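You operate a simulated robot arm through the tools that you are given. There is no shell and no other tool. Be economical: measure what you need, move in short steps, check, and stop when the job is done.

The job below is to be done with a simulated robot arm. You get a single attempt, and the scene is never put back.

## Task
Put the fuller glass from the side counter top on top of the iron weight.

It is judged by the outcome, as a careful person would: the job done as asked, and still so three seconds after it is handed in. It fails if anything else is knocked over, pushed out of place, dropped, spilled or broken.

## Robot
A 6-joint arm with a two-finger parallel gripper, fixed in place. Base frame: the origin is at the foot of the arm, x ahead of it, y to its left, z up; the work surface is at about z = 900. Readings come in mm, degrees, newtons and seconds.
With the tool pointing down near the work surface it reaches from about 240 to 660 mm from the base axis. Its first joint turns from -66.0 to 66.0 degrees. Payload 2.9 kg.
Tool frame: the origin (TCP) lies between the finger pads and is the grasp point; the fingertips stand 30 mm ahead of it; z points along the fingers, y is the line along which they close. Largest opening 110 mm; finger width 20, thickness 10; the body of the gripper, 48 by 112 mm, starts 55 mm behind the TCP.
Orientation is told as [roll, pitch, yaw] about the base's x, y, z axes, in that order, counted from this pose: with the fingers straight down and closing along the base's y, the tool's x points along the base's -x, its y along +y and its z along -z.

## Interface
- The arm moves only by the tool nudge_tool. Its argument "plan" is a list that holds one entry, the list of rows, each a list of 7 numbers: the shift along the base's x, y, z in mm, then the turn, a rotation vector about the base's x, y, z in degrees, then the closure, from 0 (fully open) to 1 (shut). In form: [[[tx, ty, tz, ax, ay, az, fingers], ...]]. A call has 1 to 12 rows; each row is the pose to reach, as a shift and turn from the pose commanded when the call began. Each row takes 0.2 s and may step no farther than 50 mm and 8.6 degrees from the row before; otherwise, or with a gripper value out of range, the whole call is refused. A pose out of reach is approached as far as the arm can. The call stops where the force on the tool passes 40 N (or 10 N more than at its start, if that is more) or the arm is blocked; 0.2 s more then pass. Each finger travels about 108 mm/s and halts on what it meets, pressing with about 42 N; the grip force reading is that of the motor and also rises with nothing between the fingers. The clock runs only during rows and for 0.2 s after the last one: add rows that repeat a pose to give the fingers time. The reply holds the time, the measured pose of the TCP, the force on the tool along the base axes, the opening and the grip force, in the units named above and with some noise.
- Cameras (640 x 400 px; columns grow to the right, rows downward): "scene" is fixed at [100.6, 459.8, 1391]; the picture's right is [-0.46, -0.89, 0.00], its down [-0.45, 0.24, -0.86] and it looks along [0.76, -0.40, -0.51] (base axes); focal length 319 px, centre (320, 200). "wrist" rides on the gripper at [-36, 0, -57] in the tool frame; the picture's right is [0.00, -1.00, 0.00], its down [0.97, 0.00, -0.24] and it looks along [0.24, 0.00, 0.97] (tool axes); focal length 218 px, centre (320, 200).
- camera(camera): a new picture of that camera. It takes no simulated time.
- probe_pixels(camera, pixels): for up to 12 pixels [column, row] of the newest picture of that camera ("zoom" is the newest enlarged one), the place [x, y, z] in the base frame of the surface seen there, good to about 3 mm. It takes no simulated time.
- close_up(camera, box): a new picture of the part [left, top, right, bottom] of that camera's present view, enlarged. It takes no simulated time.
- sign_off(): hands the job in; it is judged then, once.

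Go step by step. Measure first, check grasps and placings, and put right what went wrong. The budget is 60 turns and 26 pictures, counting those below and the enlarged ones. Unless the task says otherwise, let go and move clear before handing in, and close with one line.

The tools are called after ">>>" by a JSON object that holds its "name" and its "arguments". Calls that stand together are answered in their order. nudge_tool: Moves the arm, as the interface text tells. Its arguments: {"type":"object","properties":{"plan":{"type":"array"}},"required":["plan"]} The other tools are called the same way: camera (camera) takes a picture; probe_pixels (camera, pixels) gives the place of the surface under pixels of a picture; close_up (camera, box) takes an enlarged picture of a part of a camera's view; sign_off () hands the job in.

At the start:

```text
clock: 0.0
tcp_pos: [474.9, 3.2, 1172.9]
orientation: [0.0, 0.0, -0.1]
ft_force: [0.2, -0.4, 1.7]
grip_width: 109.9
grasp_force: 0.0
```

scene: 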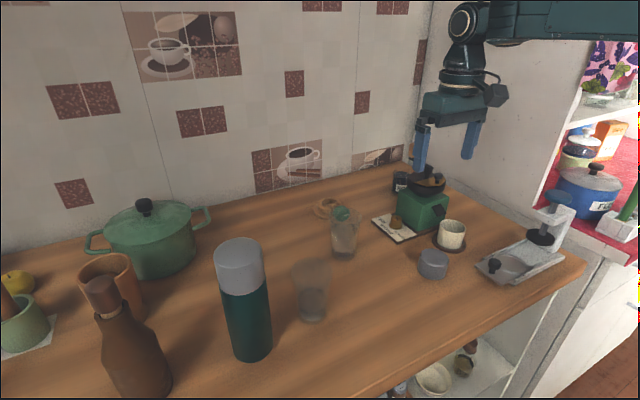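
wrist: 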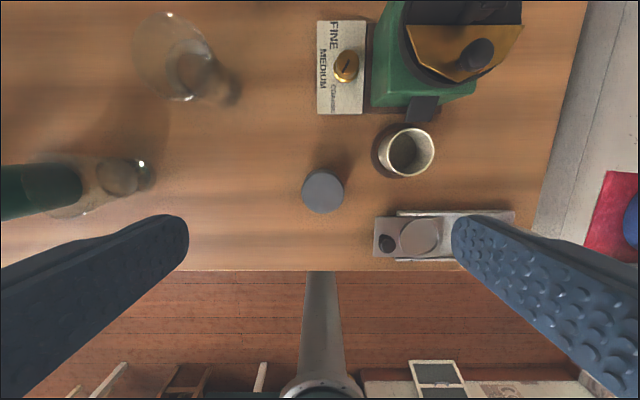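

The scene picture shows two glasses, near (343,235) and (312,292), and a small grey cylinder at (433,263) that is probably the iron weight. I'll enlarge both regions to compare fill levels.

>>> {"name": "close_up", "arguments": {"camera": "scene", "box": [270, 190, 390, 340]}}

>>> {"name": "close_up", "arguments": {"camera": "scene", "box": [370, 160, 590, 300]}}

>>> {"name": "probe_pixels", "arguments": {"camera": "scene", "pixels": [[433, 255], [433, 270], [312, 318], [312, 295], [312, 268], [344, 255], [344, 240], [344, 210], [380, 280], [243, 250]]}}

>>> {"name": "probe_pixels", "arguments": {"camera": "wrist", "pixels": [[322, 192], [303, 192], [343, 192], [322, 172], [322, 212], [195, 72], [120, 177], [260, 200], [170, 30], [60, 185]]}}

```text
2.67 times, centred on (330, 265) of scene
```

zoom: 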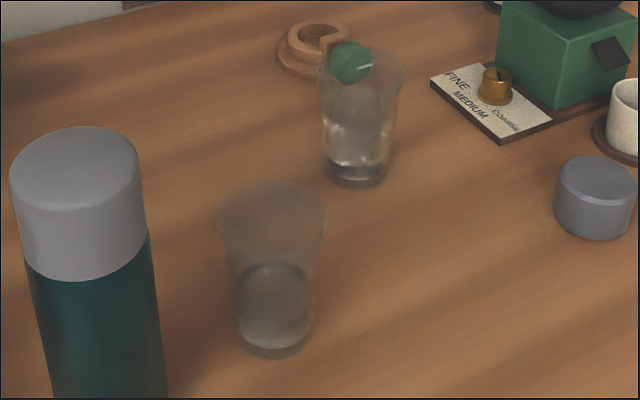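

```text
2.86 times, centred on (480, 230) of scene
```

zoom: 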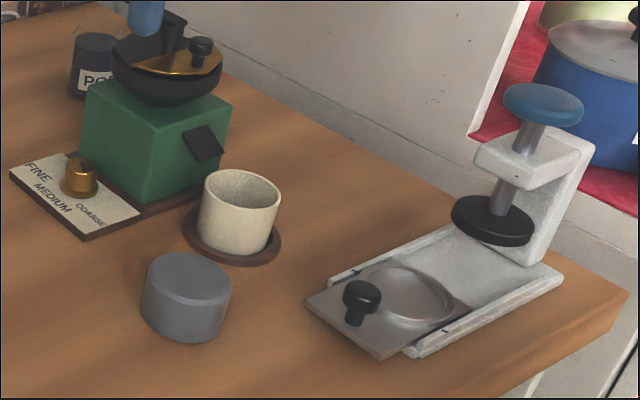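

```text
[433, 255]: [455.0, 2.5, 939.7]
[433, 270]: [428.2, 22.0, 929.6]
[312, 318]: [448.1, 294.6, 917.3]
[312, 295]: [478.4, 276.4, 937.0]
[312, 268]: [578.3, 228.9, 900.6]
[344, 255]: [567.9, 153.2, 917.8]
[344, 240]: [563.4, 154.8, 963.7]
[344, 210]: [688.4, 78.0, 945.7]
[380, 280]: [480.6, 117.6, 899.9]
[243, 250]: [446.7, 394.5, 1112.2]
```

```text
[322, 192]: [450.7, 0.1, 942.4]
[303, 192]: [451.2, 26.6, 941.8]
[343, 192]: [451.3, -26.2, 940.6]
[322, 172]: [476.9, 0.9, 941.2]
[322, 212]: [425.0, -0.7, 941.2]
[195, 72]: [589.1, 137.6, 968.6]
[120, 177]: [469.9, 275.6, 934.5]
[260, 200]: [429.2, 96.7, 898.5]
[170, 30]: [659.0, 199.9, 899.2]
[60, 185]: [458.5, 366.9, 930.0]
```

The wrist readings put the liquid surface at z≈968 in the far glass (195,72) and z≈934 in the near glass (120,177), so the far one looks fuller. I'll look closer at the far glass, especially the green ball at its rim, and check the near glass's level again.

>>> {"name": "close_up", "arguments": {"camera": "scene", "box": [312, 192, 376, 264]}}

>>> {"name": "close_up", "arguments": {"camera": "wrist", "box": [20, 0, 260, 220]}}

```text
5.56 times, centred on (344, 228) of scene
```

zoom: 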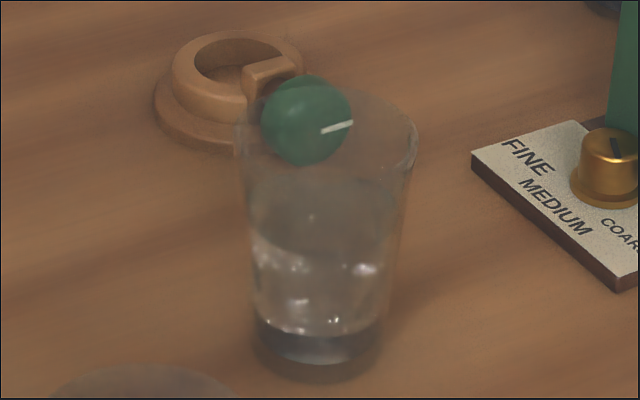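

```text
1.82 times, centred on (140, 110) of wrist
```

zoom: 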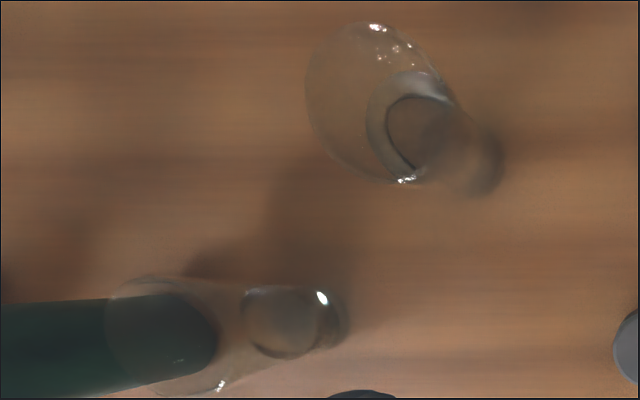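

The green ball does not show at the glass in the wrist view, so I'll probe where it actually is, along with the glass's walls and both liquid levels.

>>> {"name": "probe_pixels", "arguments": {"camera": "scene", "pixels": [[342, 212], [340, 215], [343, 207], [346, 214], [335, 200], [360, 215], [345, 222], [344, 234], [344, 250], [344, 258], [344, 262], [325, 205]]}}

>>> {"name": "probe_pixels", "arguments": {"camera": "zoom", "pixels": [[420, 130], [440, 160], [390, 120], [350, 120], [375, 27], [410, 178], [495, 170], [280, 320], [265, 345], [150, 300], [340, 310], [220, 385]]}}

```text
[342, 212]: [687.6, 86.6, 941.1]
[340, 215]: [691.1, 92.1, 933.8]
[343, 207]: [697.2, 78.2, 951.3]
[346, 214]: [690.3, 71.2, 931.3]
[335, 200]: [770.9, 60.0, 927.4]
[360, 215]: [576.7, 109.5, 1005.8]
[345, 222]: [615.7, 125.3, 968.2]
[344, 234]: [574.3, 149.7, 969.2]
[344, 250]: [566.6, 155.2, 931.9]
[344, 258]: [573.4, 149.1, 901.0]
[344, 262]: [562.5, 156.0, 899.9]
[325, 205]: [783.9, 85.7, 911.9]
```

```text
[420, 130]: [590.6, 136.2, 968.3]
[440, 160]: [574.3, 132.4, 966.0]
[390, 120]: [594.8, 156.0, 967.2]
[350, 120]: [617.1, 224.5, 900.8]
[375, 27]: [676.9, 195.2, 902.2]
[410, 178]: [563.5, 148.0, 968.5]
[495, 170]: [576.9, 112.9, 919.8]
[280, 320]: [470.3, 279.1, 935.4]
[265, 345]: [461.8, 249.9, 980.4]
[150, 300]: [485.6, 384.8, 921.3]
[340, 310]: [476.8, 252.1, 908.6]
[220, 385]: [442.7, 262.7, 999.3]
```

The green ball is a separate object about 115 mm behind the glass, at roughly (700,80). The far glass is the fuller one: axis near (590,137), rim z≈1004, liquid at 968, against 935 in the other. The weight is at (451,0) with its top at 941. I'll move above the glass with the gripper open.

>>> {"name": "nudge_tool", "arguments": {"plan": [[[20, 22, 0, 0, 0, 0, 0], [39, 45, 0, 0, 0, 0, 0], [58, 67, 0, 0, 0, 0, 0], [77, 89, -10, 0, 0, 0, 0], [97, 112, -30, 0, 0, 0, 0], [115.6, 133.8, -60, 0, 0, 0, 0], [115.6, 133.8, -90, 0, 0, 0, 0], [115.6, 133.8, -110, 0, 0, 0, 0], [115.6, 133.8, -110, 0, 0, 0, 0]]]}}

>>> {"name": "camera", "arguments": {"camera": "wrist"}}

>>> {"name": "camera", "arguments": {"camera": "scene"}}

```text
clock: 2.0
tcp_pos: [592.0, 139.2, 1063.4]
orientation: [0.0, 0.0, 0.0]
ft_force: [-0.2, -0.1, 0.2]
grip_width: 109.7
grasp_force: 0.1
```

```text
19 pictures are left
```

wrist: 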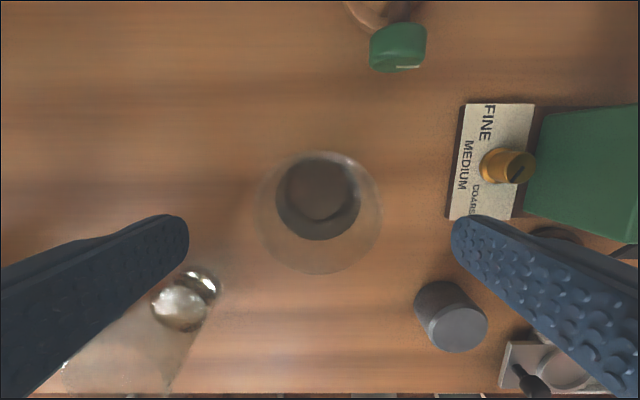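

```text
18 pictures are left
```

scene: 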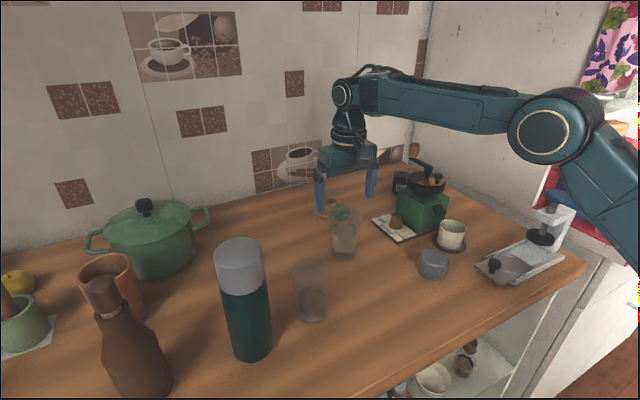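

The rim at (257–382, 150–275) is centred on the tool at about (592.5,139.5), with a diameter of about 70 mm. Both fingers are clear of it, so I'll go straight down to z≈966 and leave the grip open.

>>> {"name": "nudge_tool", "arguments": {"plan": [[[0, 0, -20, 0, 0, 0, 0], [0, 0, -40, 0, 0, 0, 0], [0, 0, -60, 0, 0, 0, 0], [0, 0, -80, 0, 0, 0, 0], [0, 0, -97, 0, 0, 0, 0], [0, 0, -97, 0, 0, 0, 0]]]}}

>>> {"name": "camera", "arguments": {"camera": "wrist"}}

```text
clock: 3.4
tcp_pos: [591.6, 138.1, 967.6]
orientation: [0.0, 0.1, -0.1]
ft_force: [-0.9, 0.6, -0.6]
grip_width: 110.0
grasp_force: 0.1
```

```text
17 pictures are left
```

wrist: 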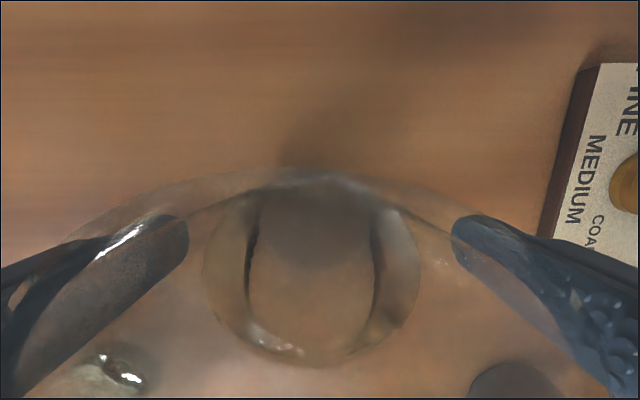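

The glass sits centred between the fingers at (205–420, 170–360). I'll close in small steps so contact on both sides is gentle.

>>> {"name": "nudge_tool", "arguments": {"plan": [[[0, 0, 0, 0, 0, 0, 0.15], [0, 0, 0, 0, 0, 0, 0.3], [0, 0, 0, 0, 0, 0, 0.36], [0, 0, 0, 0, 0, 0, 0.4], [0, 0, 0, 0, 0, 0, 0.43], [0, 0, 0, 0, 0, 0, 0.46], [0, 0, 0, 0, 0, 0, 0.5], [0, 0, 0, 0, 0, 0, 0.5]]]}}

```text
clock: 5.2
tcp_pos: [591.3, 137.6, 967.3]
orientation: [0.1, 0.0, 0.0]
ft_force: [0.1, 1.7, 3.9]
grip_width: 73.7
grasp_force: 41.7
```

The grip stopped at 73.7 mm with 42 N, which matches contact near the flared rim. I'll lift slowly by 15 mm and check that it holds.

>>> {"name": "nudge_tool", "arguments": {"plan": [[[0, 0, 2, 0, 0, 0, 0.5], [0, 0, 5, 0, 0, 0, 0.5], [0, 0, 10, 0, 0, 0, 0.5], [0, 0, 14, 0, 0, 0, 0.5], [0, 0, 15, 0, 0, 0, 0.5], [0, 0, 15, 0, 0, 0, 0.5]]]}}

>>> {"name": "close_up", "arguments": {"camera": "scene", "box": [280, 150, 408, 270]}}

>>> {"name": "camera", "arguments": {"camera": "wrist"}}

```text
clock: 6.6
tcp_pos: [591.0, 137.2, 981.5]
orientation: [0.0, -0.1, 0.0]
ft_force: [-1.0, 0.5, 2.0]
grip_width: 69.5
grasp_force: 42.0
```

```text
3.33 times, centred on (344, 210) of scene
```

zoom: 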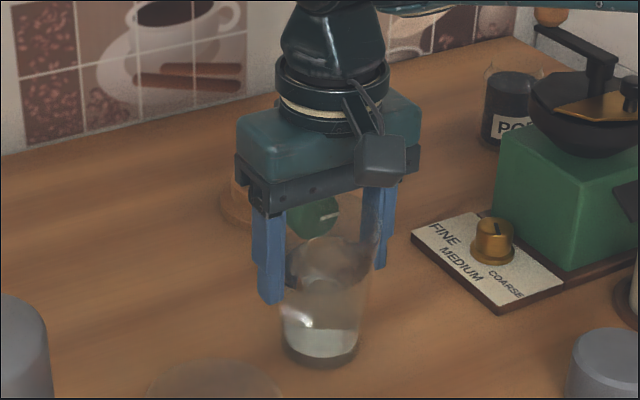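

```text
15 pictures are left
```

wrist: 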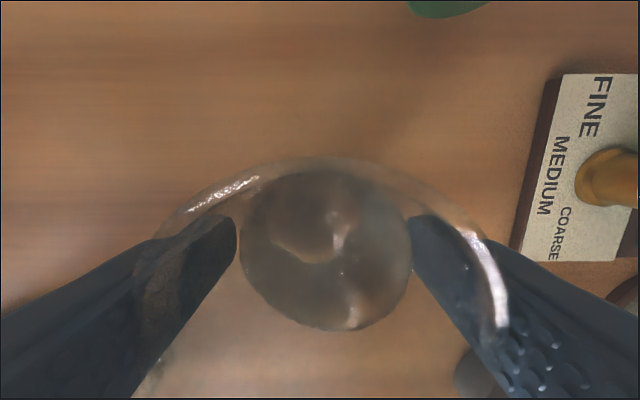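

The opening fell to 69.5 mm, and in the zoom the glass base (320,362) barely seems to have risen. I'll probe the base and liquid to see whether it lifted or slipped.

>>> {"name": "probe_pixels", "arguments": {"camera": "wrist", "pixels": [[325, 200], [300, 240], [350, 260], [325, 320], [280, 162], [490, 260], [200, 205], [325, 172], [325, 160], [250, 182], [405, 180]]}}

>>> {"name": "probe_pixels", "arguments": {"camera": "zoom", "pixels": [[320, 362], [320, 350], [320, 330], [320, 300], [320, 270], [320, 250], [355, 300], [290, 300], [340, 365], [300, 355], [268, 295], [380, 260]]}}

```text
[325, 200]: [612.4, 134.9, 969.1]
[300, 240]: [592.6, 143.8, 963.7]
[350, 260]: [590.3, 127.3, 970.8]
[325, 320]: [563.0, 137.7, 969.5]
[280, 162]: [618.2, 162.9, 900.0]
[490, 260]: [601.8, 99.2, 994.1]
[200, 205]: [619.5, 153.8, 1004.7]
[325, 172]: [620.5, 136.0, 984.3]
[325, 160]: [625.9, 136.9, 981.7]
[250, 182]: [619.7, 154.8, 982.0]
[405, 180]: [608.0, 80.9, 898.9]
```

```text
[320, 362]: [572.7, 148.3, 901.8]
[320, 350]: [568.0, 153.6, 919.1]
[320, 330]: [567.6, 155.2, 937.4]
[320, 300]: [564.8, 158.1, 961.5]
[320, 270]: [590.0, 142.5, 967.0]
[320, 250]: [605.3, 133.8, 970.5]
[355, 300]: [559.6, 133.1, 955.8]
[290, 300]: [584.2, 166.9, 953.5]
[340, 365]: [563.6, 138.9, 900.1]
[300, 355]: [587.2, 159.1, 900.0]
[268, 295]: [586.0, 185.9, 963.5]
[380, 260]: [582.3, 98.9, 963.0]
```

The glass stayed on the counter (base z≈900, liquid still 968), so the fingers slid up it. The first contact was probably on the finger roots, where the gap was wider than at the pads. I'll release, raise the TCP so the rim sits nearer the pad centre, grip more firmly and try a very small lift.

>>> {"name": "nudge_tool", "arguments": {"plan": [[[0, 0, 0, 0, 0, 0, 0.45], [0, 0, 0, 0, 0, 0, 0.3], [0, 0, 0, 0, 0, 0, 0.22], [0, 0, 4, 0, 0, 0, 0.22], [0, 0, 8, 0, 0, 0, 0.22], [0, 0, 8, 0, 0, 0, 0.32], [0, 0, 8, 0, 0, 0, 0.38], [0, 0, 8, 0, 0, 0, 0.42], [0, 0, 8, 0, 0, 0, 0.5], [0, 0, 8, 0, 0, 0, 0.6], [0, 0, 8, 0, 0, 0, 0.6]]]}}

>>> {"name": "camera", "arguments": {"camera": "wrist"}}

```text
clock: 9.0
tcp_pos: [591.3, 137.7, 989.2]
orientation: [-0.1, 0.1, 0.1]
ft_force: [-1.5, 2.8, 2.9]
grip_width: 69.4
grasp_force: 42.3
```

```text
14 pictures are left
```

wrist: 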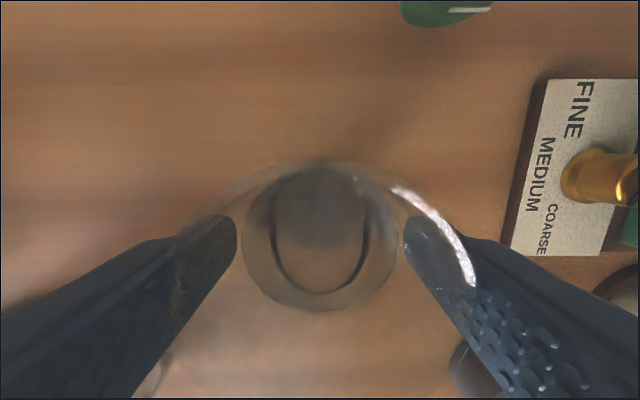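

The pads now hold at 69.4 mm, the true rim width, and the liquid is calm. I'll lift a few mm and look again.

>>> {"name": "nudge_tool", "arguments": {"plan": [[[0, 0, 1, 0, 0, 0, 0.6], [0, 0, 3, 0, 0, 0, 0.6], [0, 0, 5, 0, 0, 0, 0.6], [0, 0, 7, 0, 0, 0, 0.6], [0, 0, 8, 0, 0, 0, 0.6], [0, 0, 8, 0, 0, 0, 0.6]]]}}

>>> {"name": "close_up", "arguments": {"camera": "scene", "box": [296, 180, 392, 270]}}

>>> {"name": "probe_pixels", "arguments": {"camera": "zoom", "pixels": [[320, 362], [320, 350], [320, 330], [320, 300], [320, 270], [320, 250], [320, 230], [320, 370], [320, 380]]}}

```text
clock: 10.4
tcp_pos: [591.2, 138.0, 997.8]
orientation: [0.0, 0.0, -0.1]
ft_force: [0.1, 0.7, -3.0]
grip_width: 69.3
grasp_force: 41.6
```

```text
4.44 times, centred on (344, 225) of scene
```

zoom: 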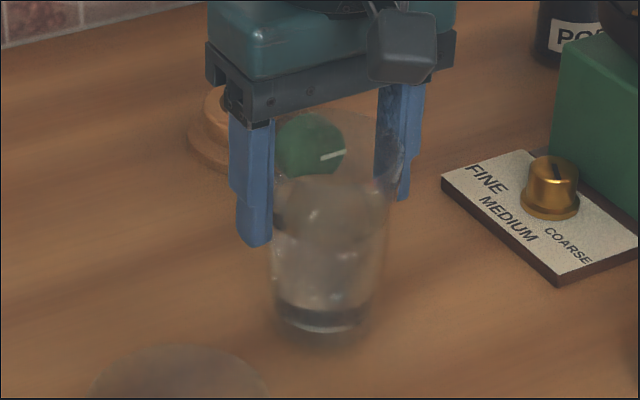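

```text
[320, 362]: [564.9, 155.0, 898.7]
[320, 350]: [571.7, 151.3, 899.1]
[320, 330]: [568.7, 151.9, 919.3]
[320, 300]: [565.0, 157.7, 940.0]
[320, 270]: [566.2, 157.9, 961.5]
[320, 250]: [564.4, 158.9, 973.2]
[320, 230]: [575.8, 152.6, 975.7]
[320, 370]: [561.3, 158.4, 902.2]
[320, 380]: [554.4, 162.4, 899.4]
```

It lifted: the vertical force is −3 N, the base is about 8 mm up at (320,335), and the liquid is at 976. I'll raise it gently to clear the weight.

>>> {"name": "nudge_tool", "arguments": {"plan": [[[0, 0, 2, 0, 0, 0, 0.6], [0, 0, 6, 0, 0, 0, 0.6], [0, 0, 12, 0, 0, 0, 0.6], [0, 0, 20, 0, 0, 0, 0.6], [0, 0, 28, 0, 0, 0, 0.6], [0, 0, 36, 0, 0, 0, 0.6], [0, 0, 44, 0, 0, 0, 0.6], [0, 0, 52, 0, 0, 0, 0.6], [0, 0, 58, 0, 0, 0, 0.6], [0, 0, 61, 0, 0, 0, 0.6], [0, 0, 62, 0, 0, 0, 0.6], [0, 0, 62, 0, 0, 0, 0.6]]]}}

>>> {"name": "camera", "arguments": {"camera": "scene"}}

```text
clock: 13.0
tcp_pos: [592.6, 137.9, 1060.4]
orientation: [-0.1, 0.0, 0.0]
ft_force: [-0.4, -0.2, -2.9]
grip_width: 69.2
grasp_force: 42.0
```

```text
12 pictures are left
```

scene: 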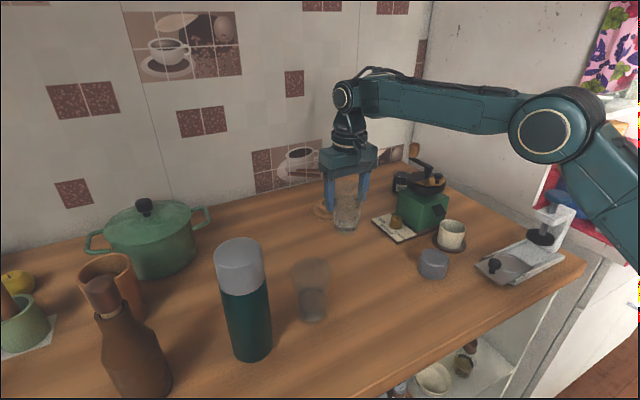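

The glass is held upright at (347,213). Next I'll carry it slowly and level toward the weight, covering the first half of the way.

>>> {"name": "nudge_tool", "arguments": {"plan": [[[-1, -1, 0, 0, 0, 0, 0.6], [-4, -4, 0, 0, 0, 0, 0.6], [-9, -9, 0, 0, 0, 0, 0.6], [-16, -16, 0, 0, 0, 0, 0.6], [-24, -24, 0, 0, 0, 0, 0.6], [-33, -33, 0, 0, 0, 0, 0.6], [-42, -42, 0, 0, 0, 0, 0.6], [-51, -50, 0, 0, 0, 0, 0.6], [-59, -58, 0, 0, 0, 0, 0.6], [-65, -64, 0, 0, 0, 0, 0.6], [-69, -68, 0, 0, 0, 0, 0.6], [-70, -69, 0, 0, 0, 0, 0.6]]]}}

>>> {"name": "nudge_tool", "arguments": {"plan": [[[-1, -1, 0, 0, 0, 0, 0.6], [-4, -4, 0, 0, 0, 0, 0.6], [-9, -9, 0, 0, 0, 0, 0.6], [-16, -16, 0, 0, 0, 0, 0.6], [-24, -24, 0, 0, 0, 0, 0.6], [-33, -33, 0, 0, 0, 0, 0.6], [-42, -42, 0, 0, 0, 0, 0.6], [-51, -50, 0, 0, 0, 0, 0.6], [-59, -58, 0, 0, 0, 0, 0.6], [-65, -64, 0, 0, 0, 0, 0.6], [-69, -68, 0, 0, 0, 0, 0.6], [-70.5, -69, 0, 0, 0, 0, 0.6]]]}}

>>> {"name": "close_up", "arguments": {"camera": "scene", "box": [370, 180, 498, 290]}}

>>> {"name": "camera", "arguments": {"camera": "wrist"}}

```text
clock: 15.6
tcp_pos: [522.0, 68.7, 1059.9]
orientation: [0.1, 0.0, 0.0]
ft_force: [0.4, -0.4, -3.8]
grip_width: 69.4
grasp_force: 41.8
```

```text
clock: 18.2
tcp_pos: [450.4, -1.1, 1060.7]
orientation: [0.1, 0.0, 0.0]
ft_force: [0.0, -0.6, -3.4]
grip_width: 68.7
grasp_force: 42.1
```

```text
3.64 times, centred on (434, 235) of scene
```

zoom: 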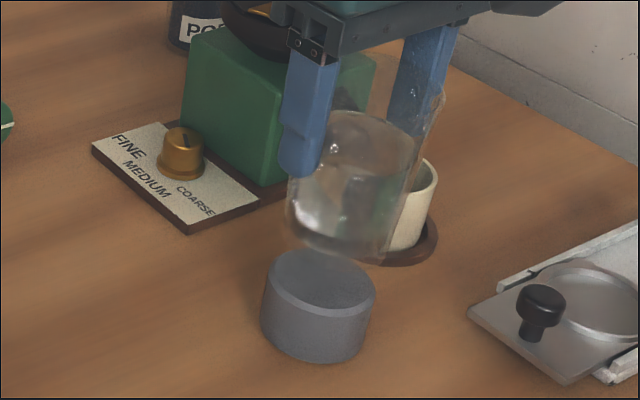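

```text
10 pictures are left
```

wrist: 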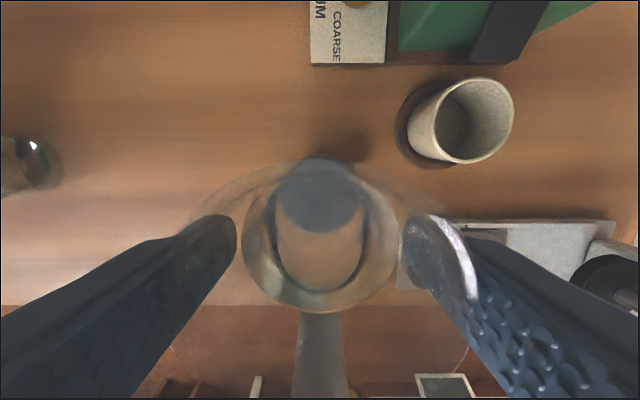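

The glass hangs above the weight, and its base ellipse in the wrist view (275–365, 155–290) is where it was at the grasp, so it has not tilted. I'll lower it to just above contact.

>>> {"name": "nudge_tool", "arguments": {"plan": [[[0, 1, -2, 0, 0, 0, 0.6], [0, 1, -6, 0, 0, 0, 0.6], [0, 1, -11, 0, 0, 0, 0.6], [0, 1, -16, 0, 0, 0, 0.6], [0, 1, -20, 0, 0, 0, 0.6], [0, 1, -23, 0, 0, 0, 0.6], [0, 1, -25, 0, 0, 0, 0.6], [0, 1, -26, 0, 0, 0, 0.6], [0, 1, -26, 0, 0, 0, 0.6]]]}}

>>> {"name": "close_up", "arguments": {"camera": "scene", "box": [386, 190, 482, 290]}}

```text
clock: 20.2
tcp_pos: [451.5, 1.1, 1033.9]
orientation: [0.0, -0.1, 0.0]
ft_force: [0.3, 0.2, -3.6]
grip_width: 69.3
grasp_force: 41.7
```

```text
4.00 times, centred on (434, 240) of scene
```

zoom: 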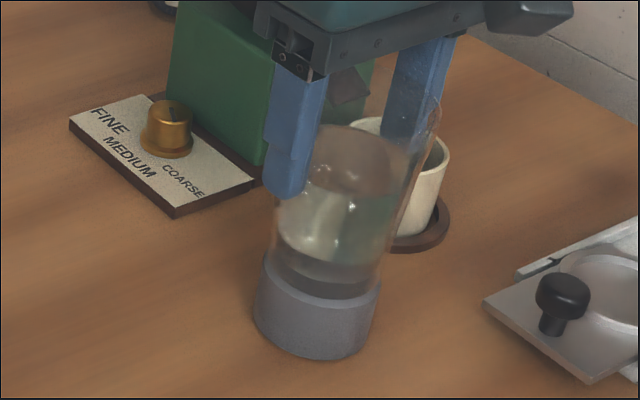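

The base is centred over the weight at (320,270), with no contact yet (−3.6 N). I'll lower in 1 mm steps and watch the force.

>>> {"name": "nudge_tool", "arguments": {"plan": [[[0, 0, -1, 0, 0, 0, 0.6], [0, 0, -2, 0, 0, 0, 0.6], [0, 0, -2, 0, 0, 0, 0.6]]]}}

>>> {"name": "nudge_tool", "arguments": {"plan": [[[0, 0, -0.5, 0, 0, 0, 0.6], [0, 0, -1, 0, 0, 0, 0.6], [0, 0, -1, 0, 0, 0, 0.6]]]}}

```text
clock: 21.0
tcp_pos: [451.4, 0.6, 1031.8]
orientation: [0.0, 0.0, 0.1]
ft_force: [-1.0, 0.2, 1.0]
grip_width: 69.3
grasp_force: 42.0
```

```text
clock: 21.8
tcp_pos: [450.8, 0.9, 1032.2]
orientation: [0.0, -0.2, 0.1]
ft_force: [-4.7, -1.5, 16.8]
grip_width: 69.5
grasp_force: 41.9
```

The force rose to +17 N, so the base is resting on the weight. I'll ease up about 1 mm to relieve the load and open slowly.

>>> {"name": "nudge_tool", "arguments": {"plan": [[[0, 0, 0.8, 0, 0, 0, 0.6], [0, 0, 0.8, 0, 0, 0, 0.5], [0, 0, 0.8, 0, 0, 0, 0.42], [0, 0, 0.8, 0, 0, 0, 0.37], [0, 0, 0.8, 0, 0, 0, 0.35], [0, 0, 0.8, 0, 0, 0, 0.32], [0, 0, 0.8, 0, 0, 0, 0.28], [0, 0, 0.8, 0, 0, 0, 0.22], [0, 0, 0.8, 0, 0, 0, 0.18], [0, 0, 0.8, 0, 0, 0, 0.18]]]}}

>>> {"name": "close_up", "arguments": {"camera": "scene", "box": [386, 190, 482, 290]}}

>>> {"name": "camera", "arguments": {"camera": "wrist"}}

```text
clock: 24.0
tcp_pos: [451.2, 0.6, 1030.9]
orientation: [0.0, -0.1, 0.0]
ft_force: [0.0, -0.6, -0.1]
grip_width: 90.3
grasp_force: 0.1
```

```text
4.00 times, centred on (434, 240) of scene
```

zoom: 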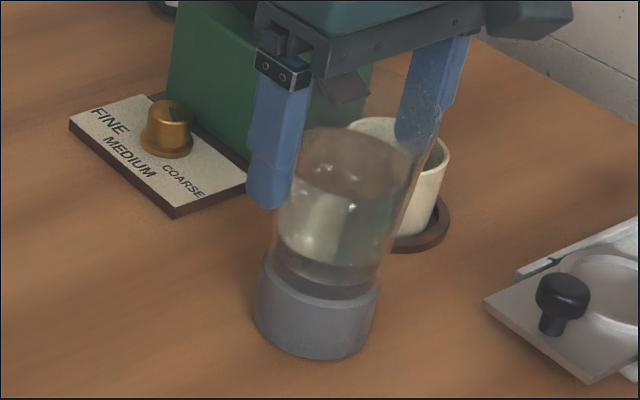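

```text
7 pictures are left
```

wrist: 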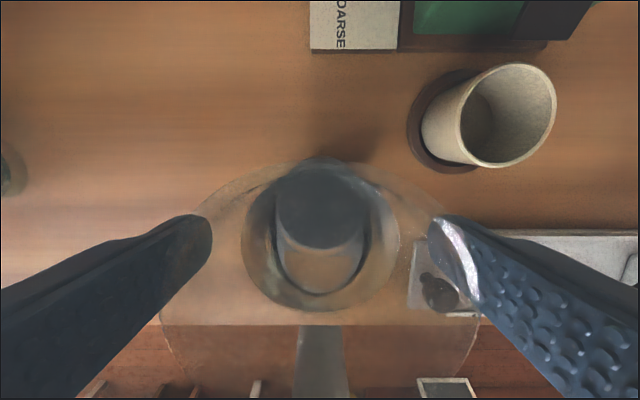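

The glass stands upright and free on the weight, with the fingers clear on both sides at an opening of 90 mm. I'll rise straight up.

>>> {"name": "nudge_tool", "arguments": {"plan": [[[0, 0, 5, 0, 0, 0, 0.18], [0, 0, 15, 0, 0, 0, 0.18], [0, 0, 30, 0, 0, 0, 0.18], [0, 0, 50, 0, 0, 0, 0.18], [0, 0, 70, 0, 0, 0, 0.18], [0, 0, 90, 0, 0, 0, 0.18], [0, 0, 110, 0, 0, 0, 0.18], [0, 0, 125, 0, 0, 0, 0.18], [0, 0, 125, 0, 0, 0, 0.18]]]}}

>>> {"name": "camera", "arguments": {"camera": "scene"}}

>>> {"name": "camera", "arguments": {"camera": "wrist"}}

```text
clock: 26.0
tcp_pos: [452.0, -0.1, 1155.4]
orientation: [0.0, 0.1, 0.0]
ft_force: [0.5, -0.4, -0.5]
grip_width: 90.3
grasp_force: 0.0
```

```text
6 pictures are left
```

scene: 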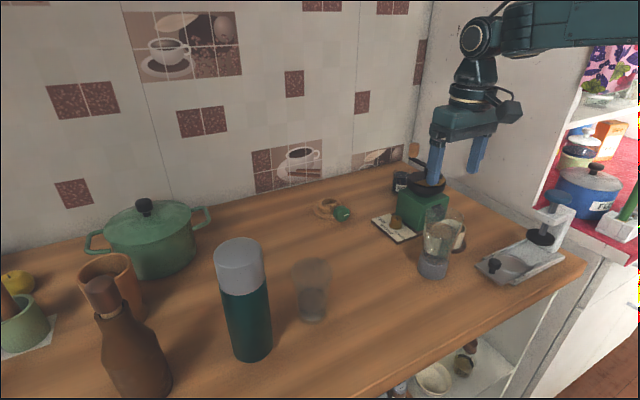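

```text
5 pictures are left
```

wrist: 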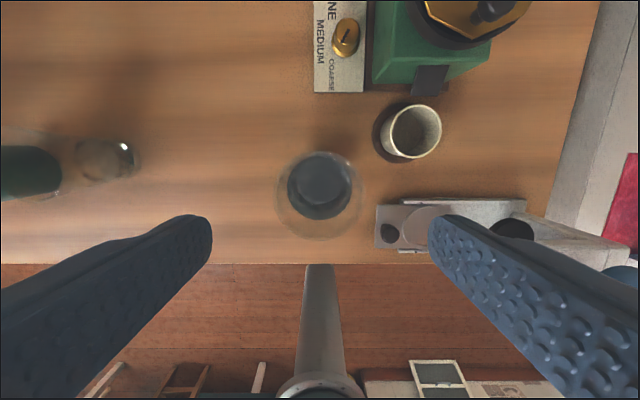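

The glass stands upright and centred on the weight at (435,245) in the scene view, nothing else has moved, and the arm is clear. I'll hand the job in.

>>> {"name": "sign_off", "arguments": {}}

```text
The job is handed in.
```

The fuller glass is standing upright on top of the iron weight, and I saw no spills and nothing else moved.
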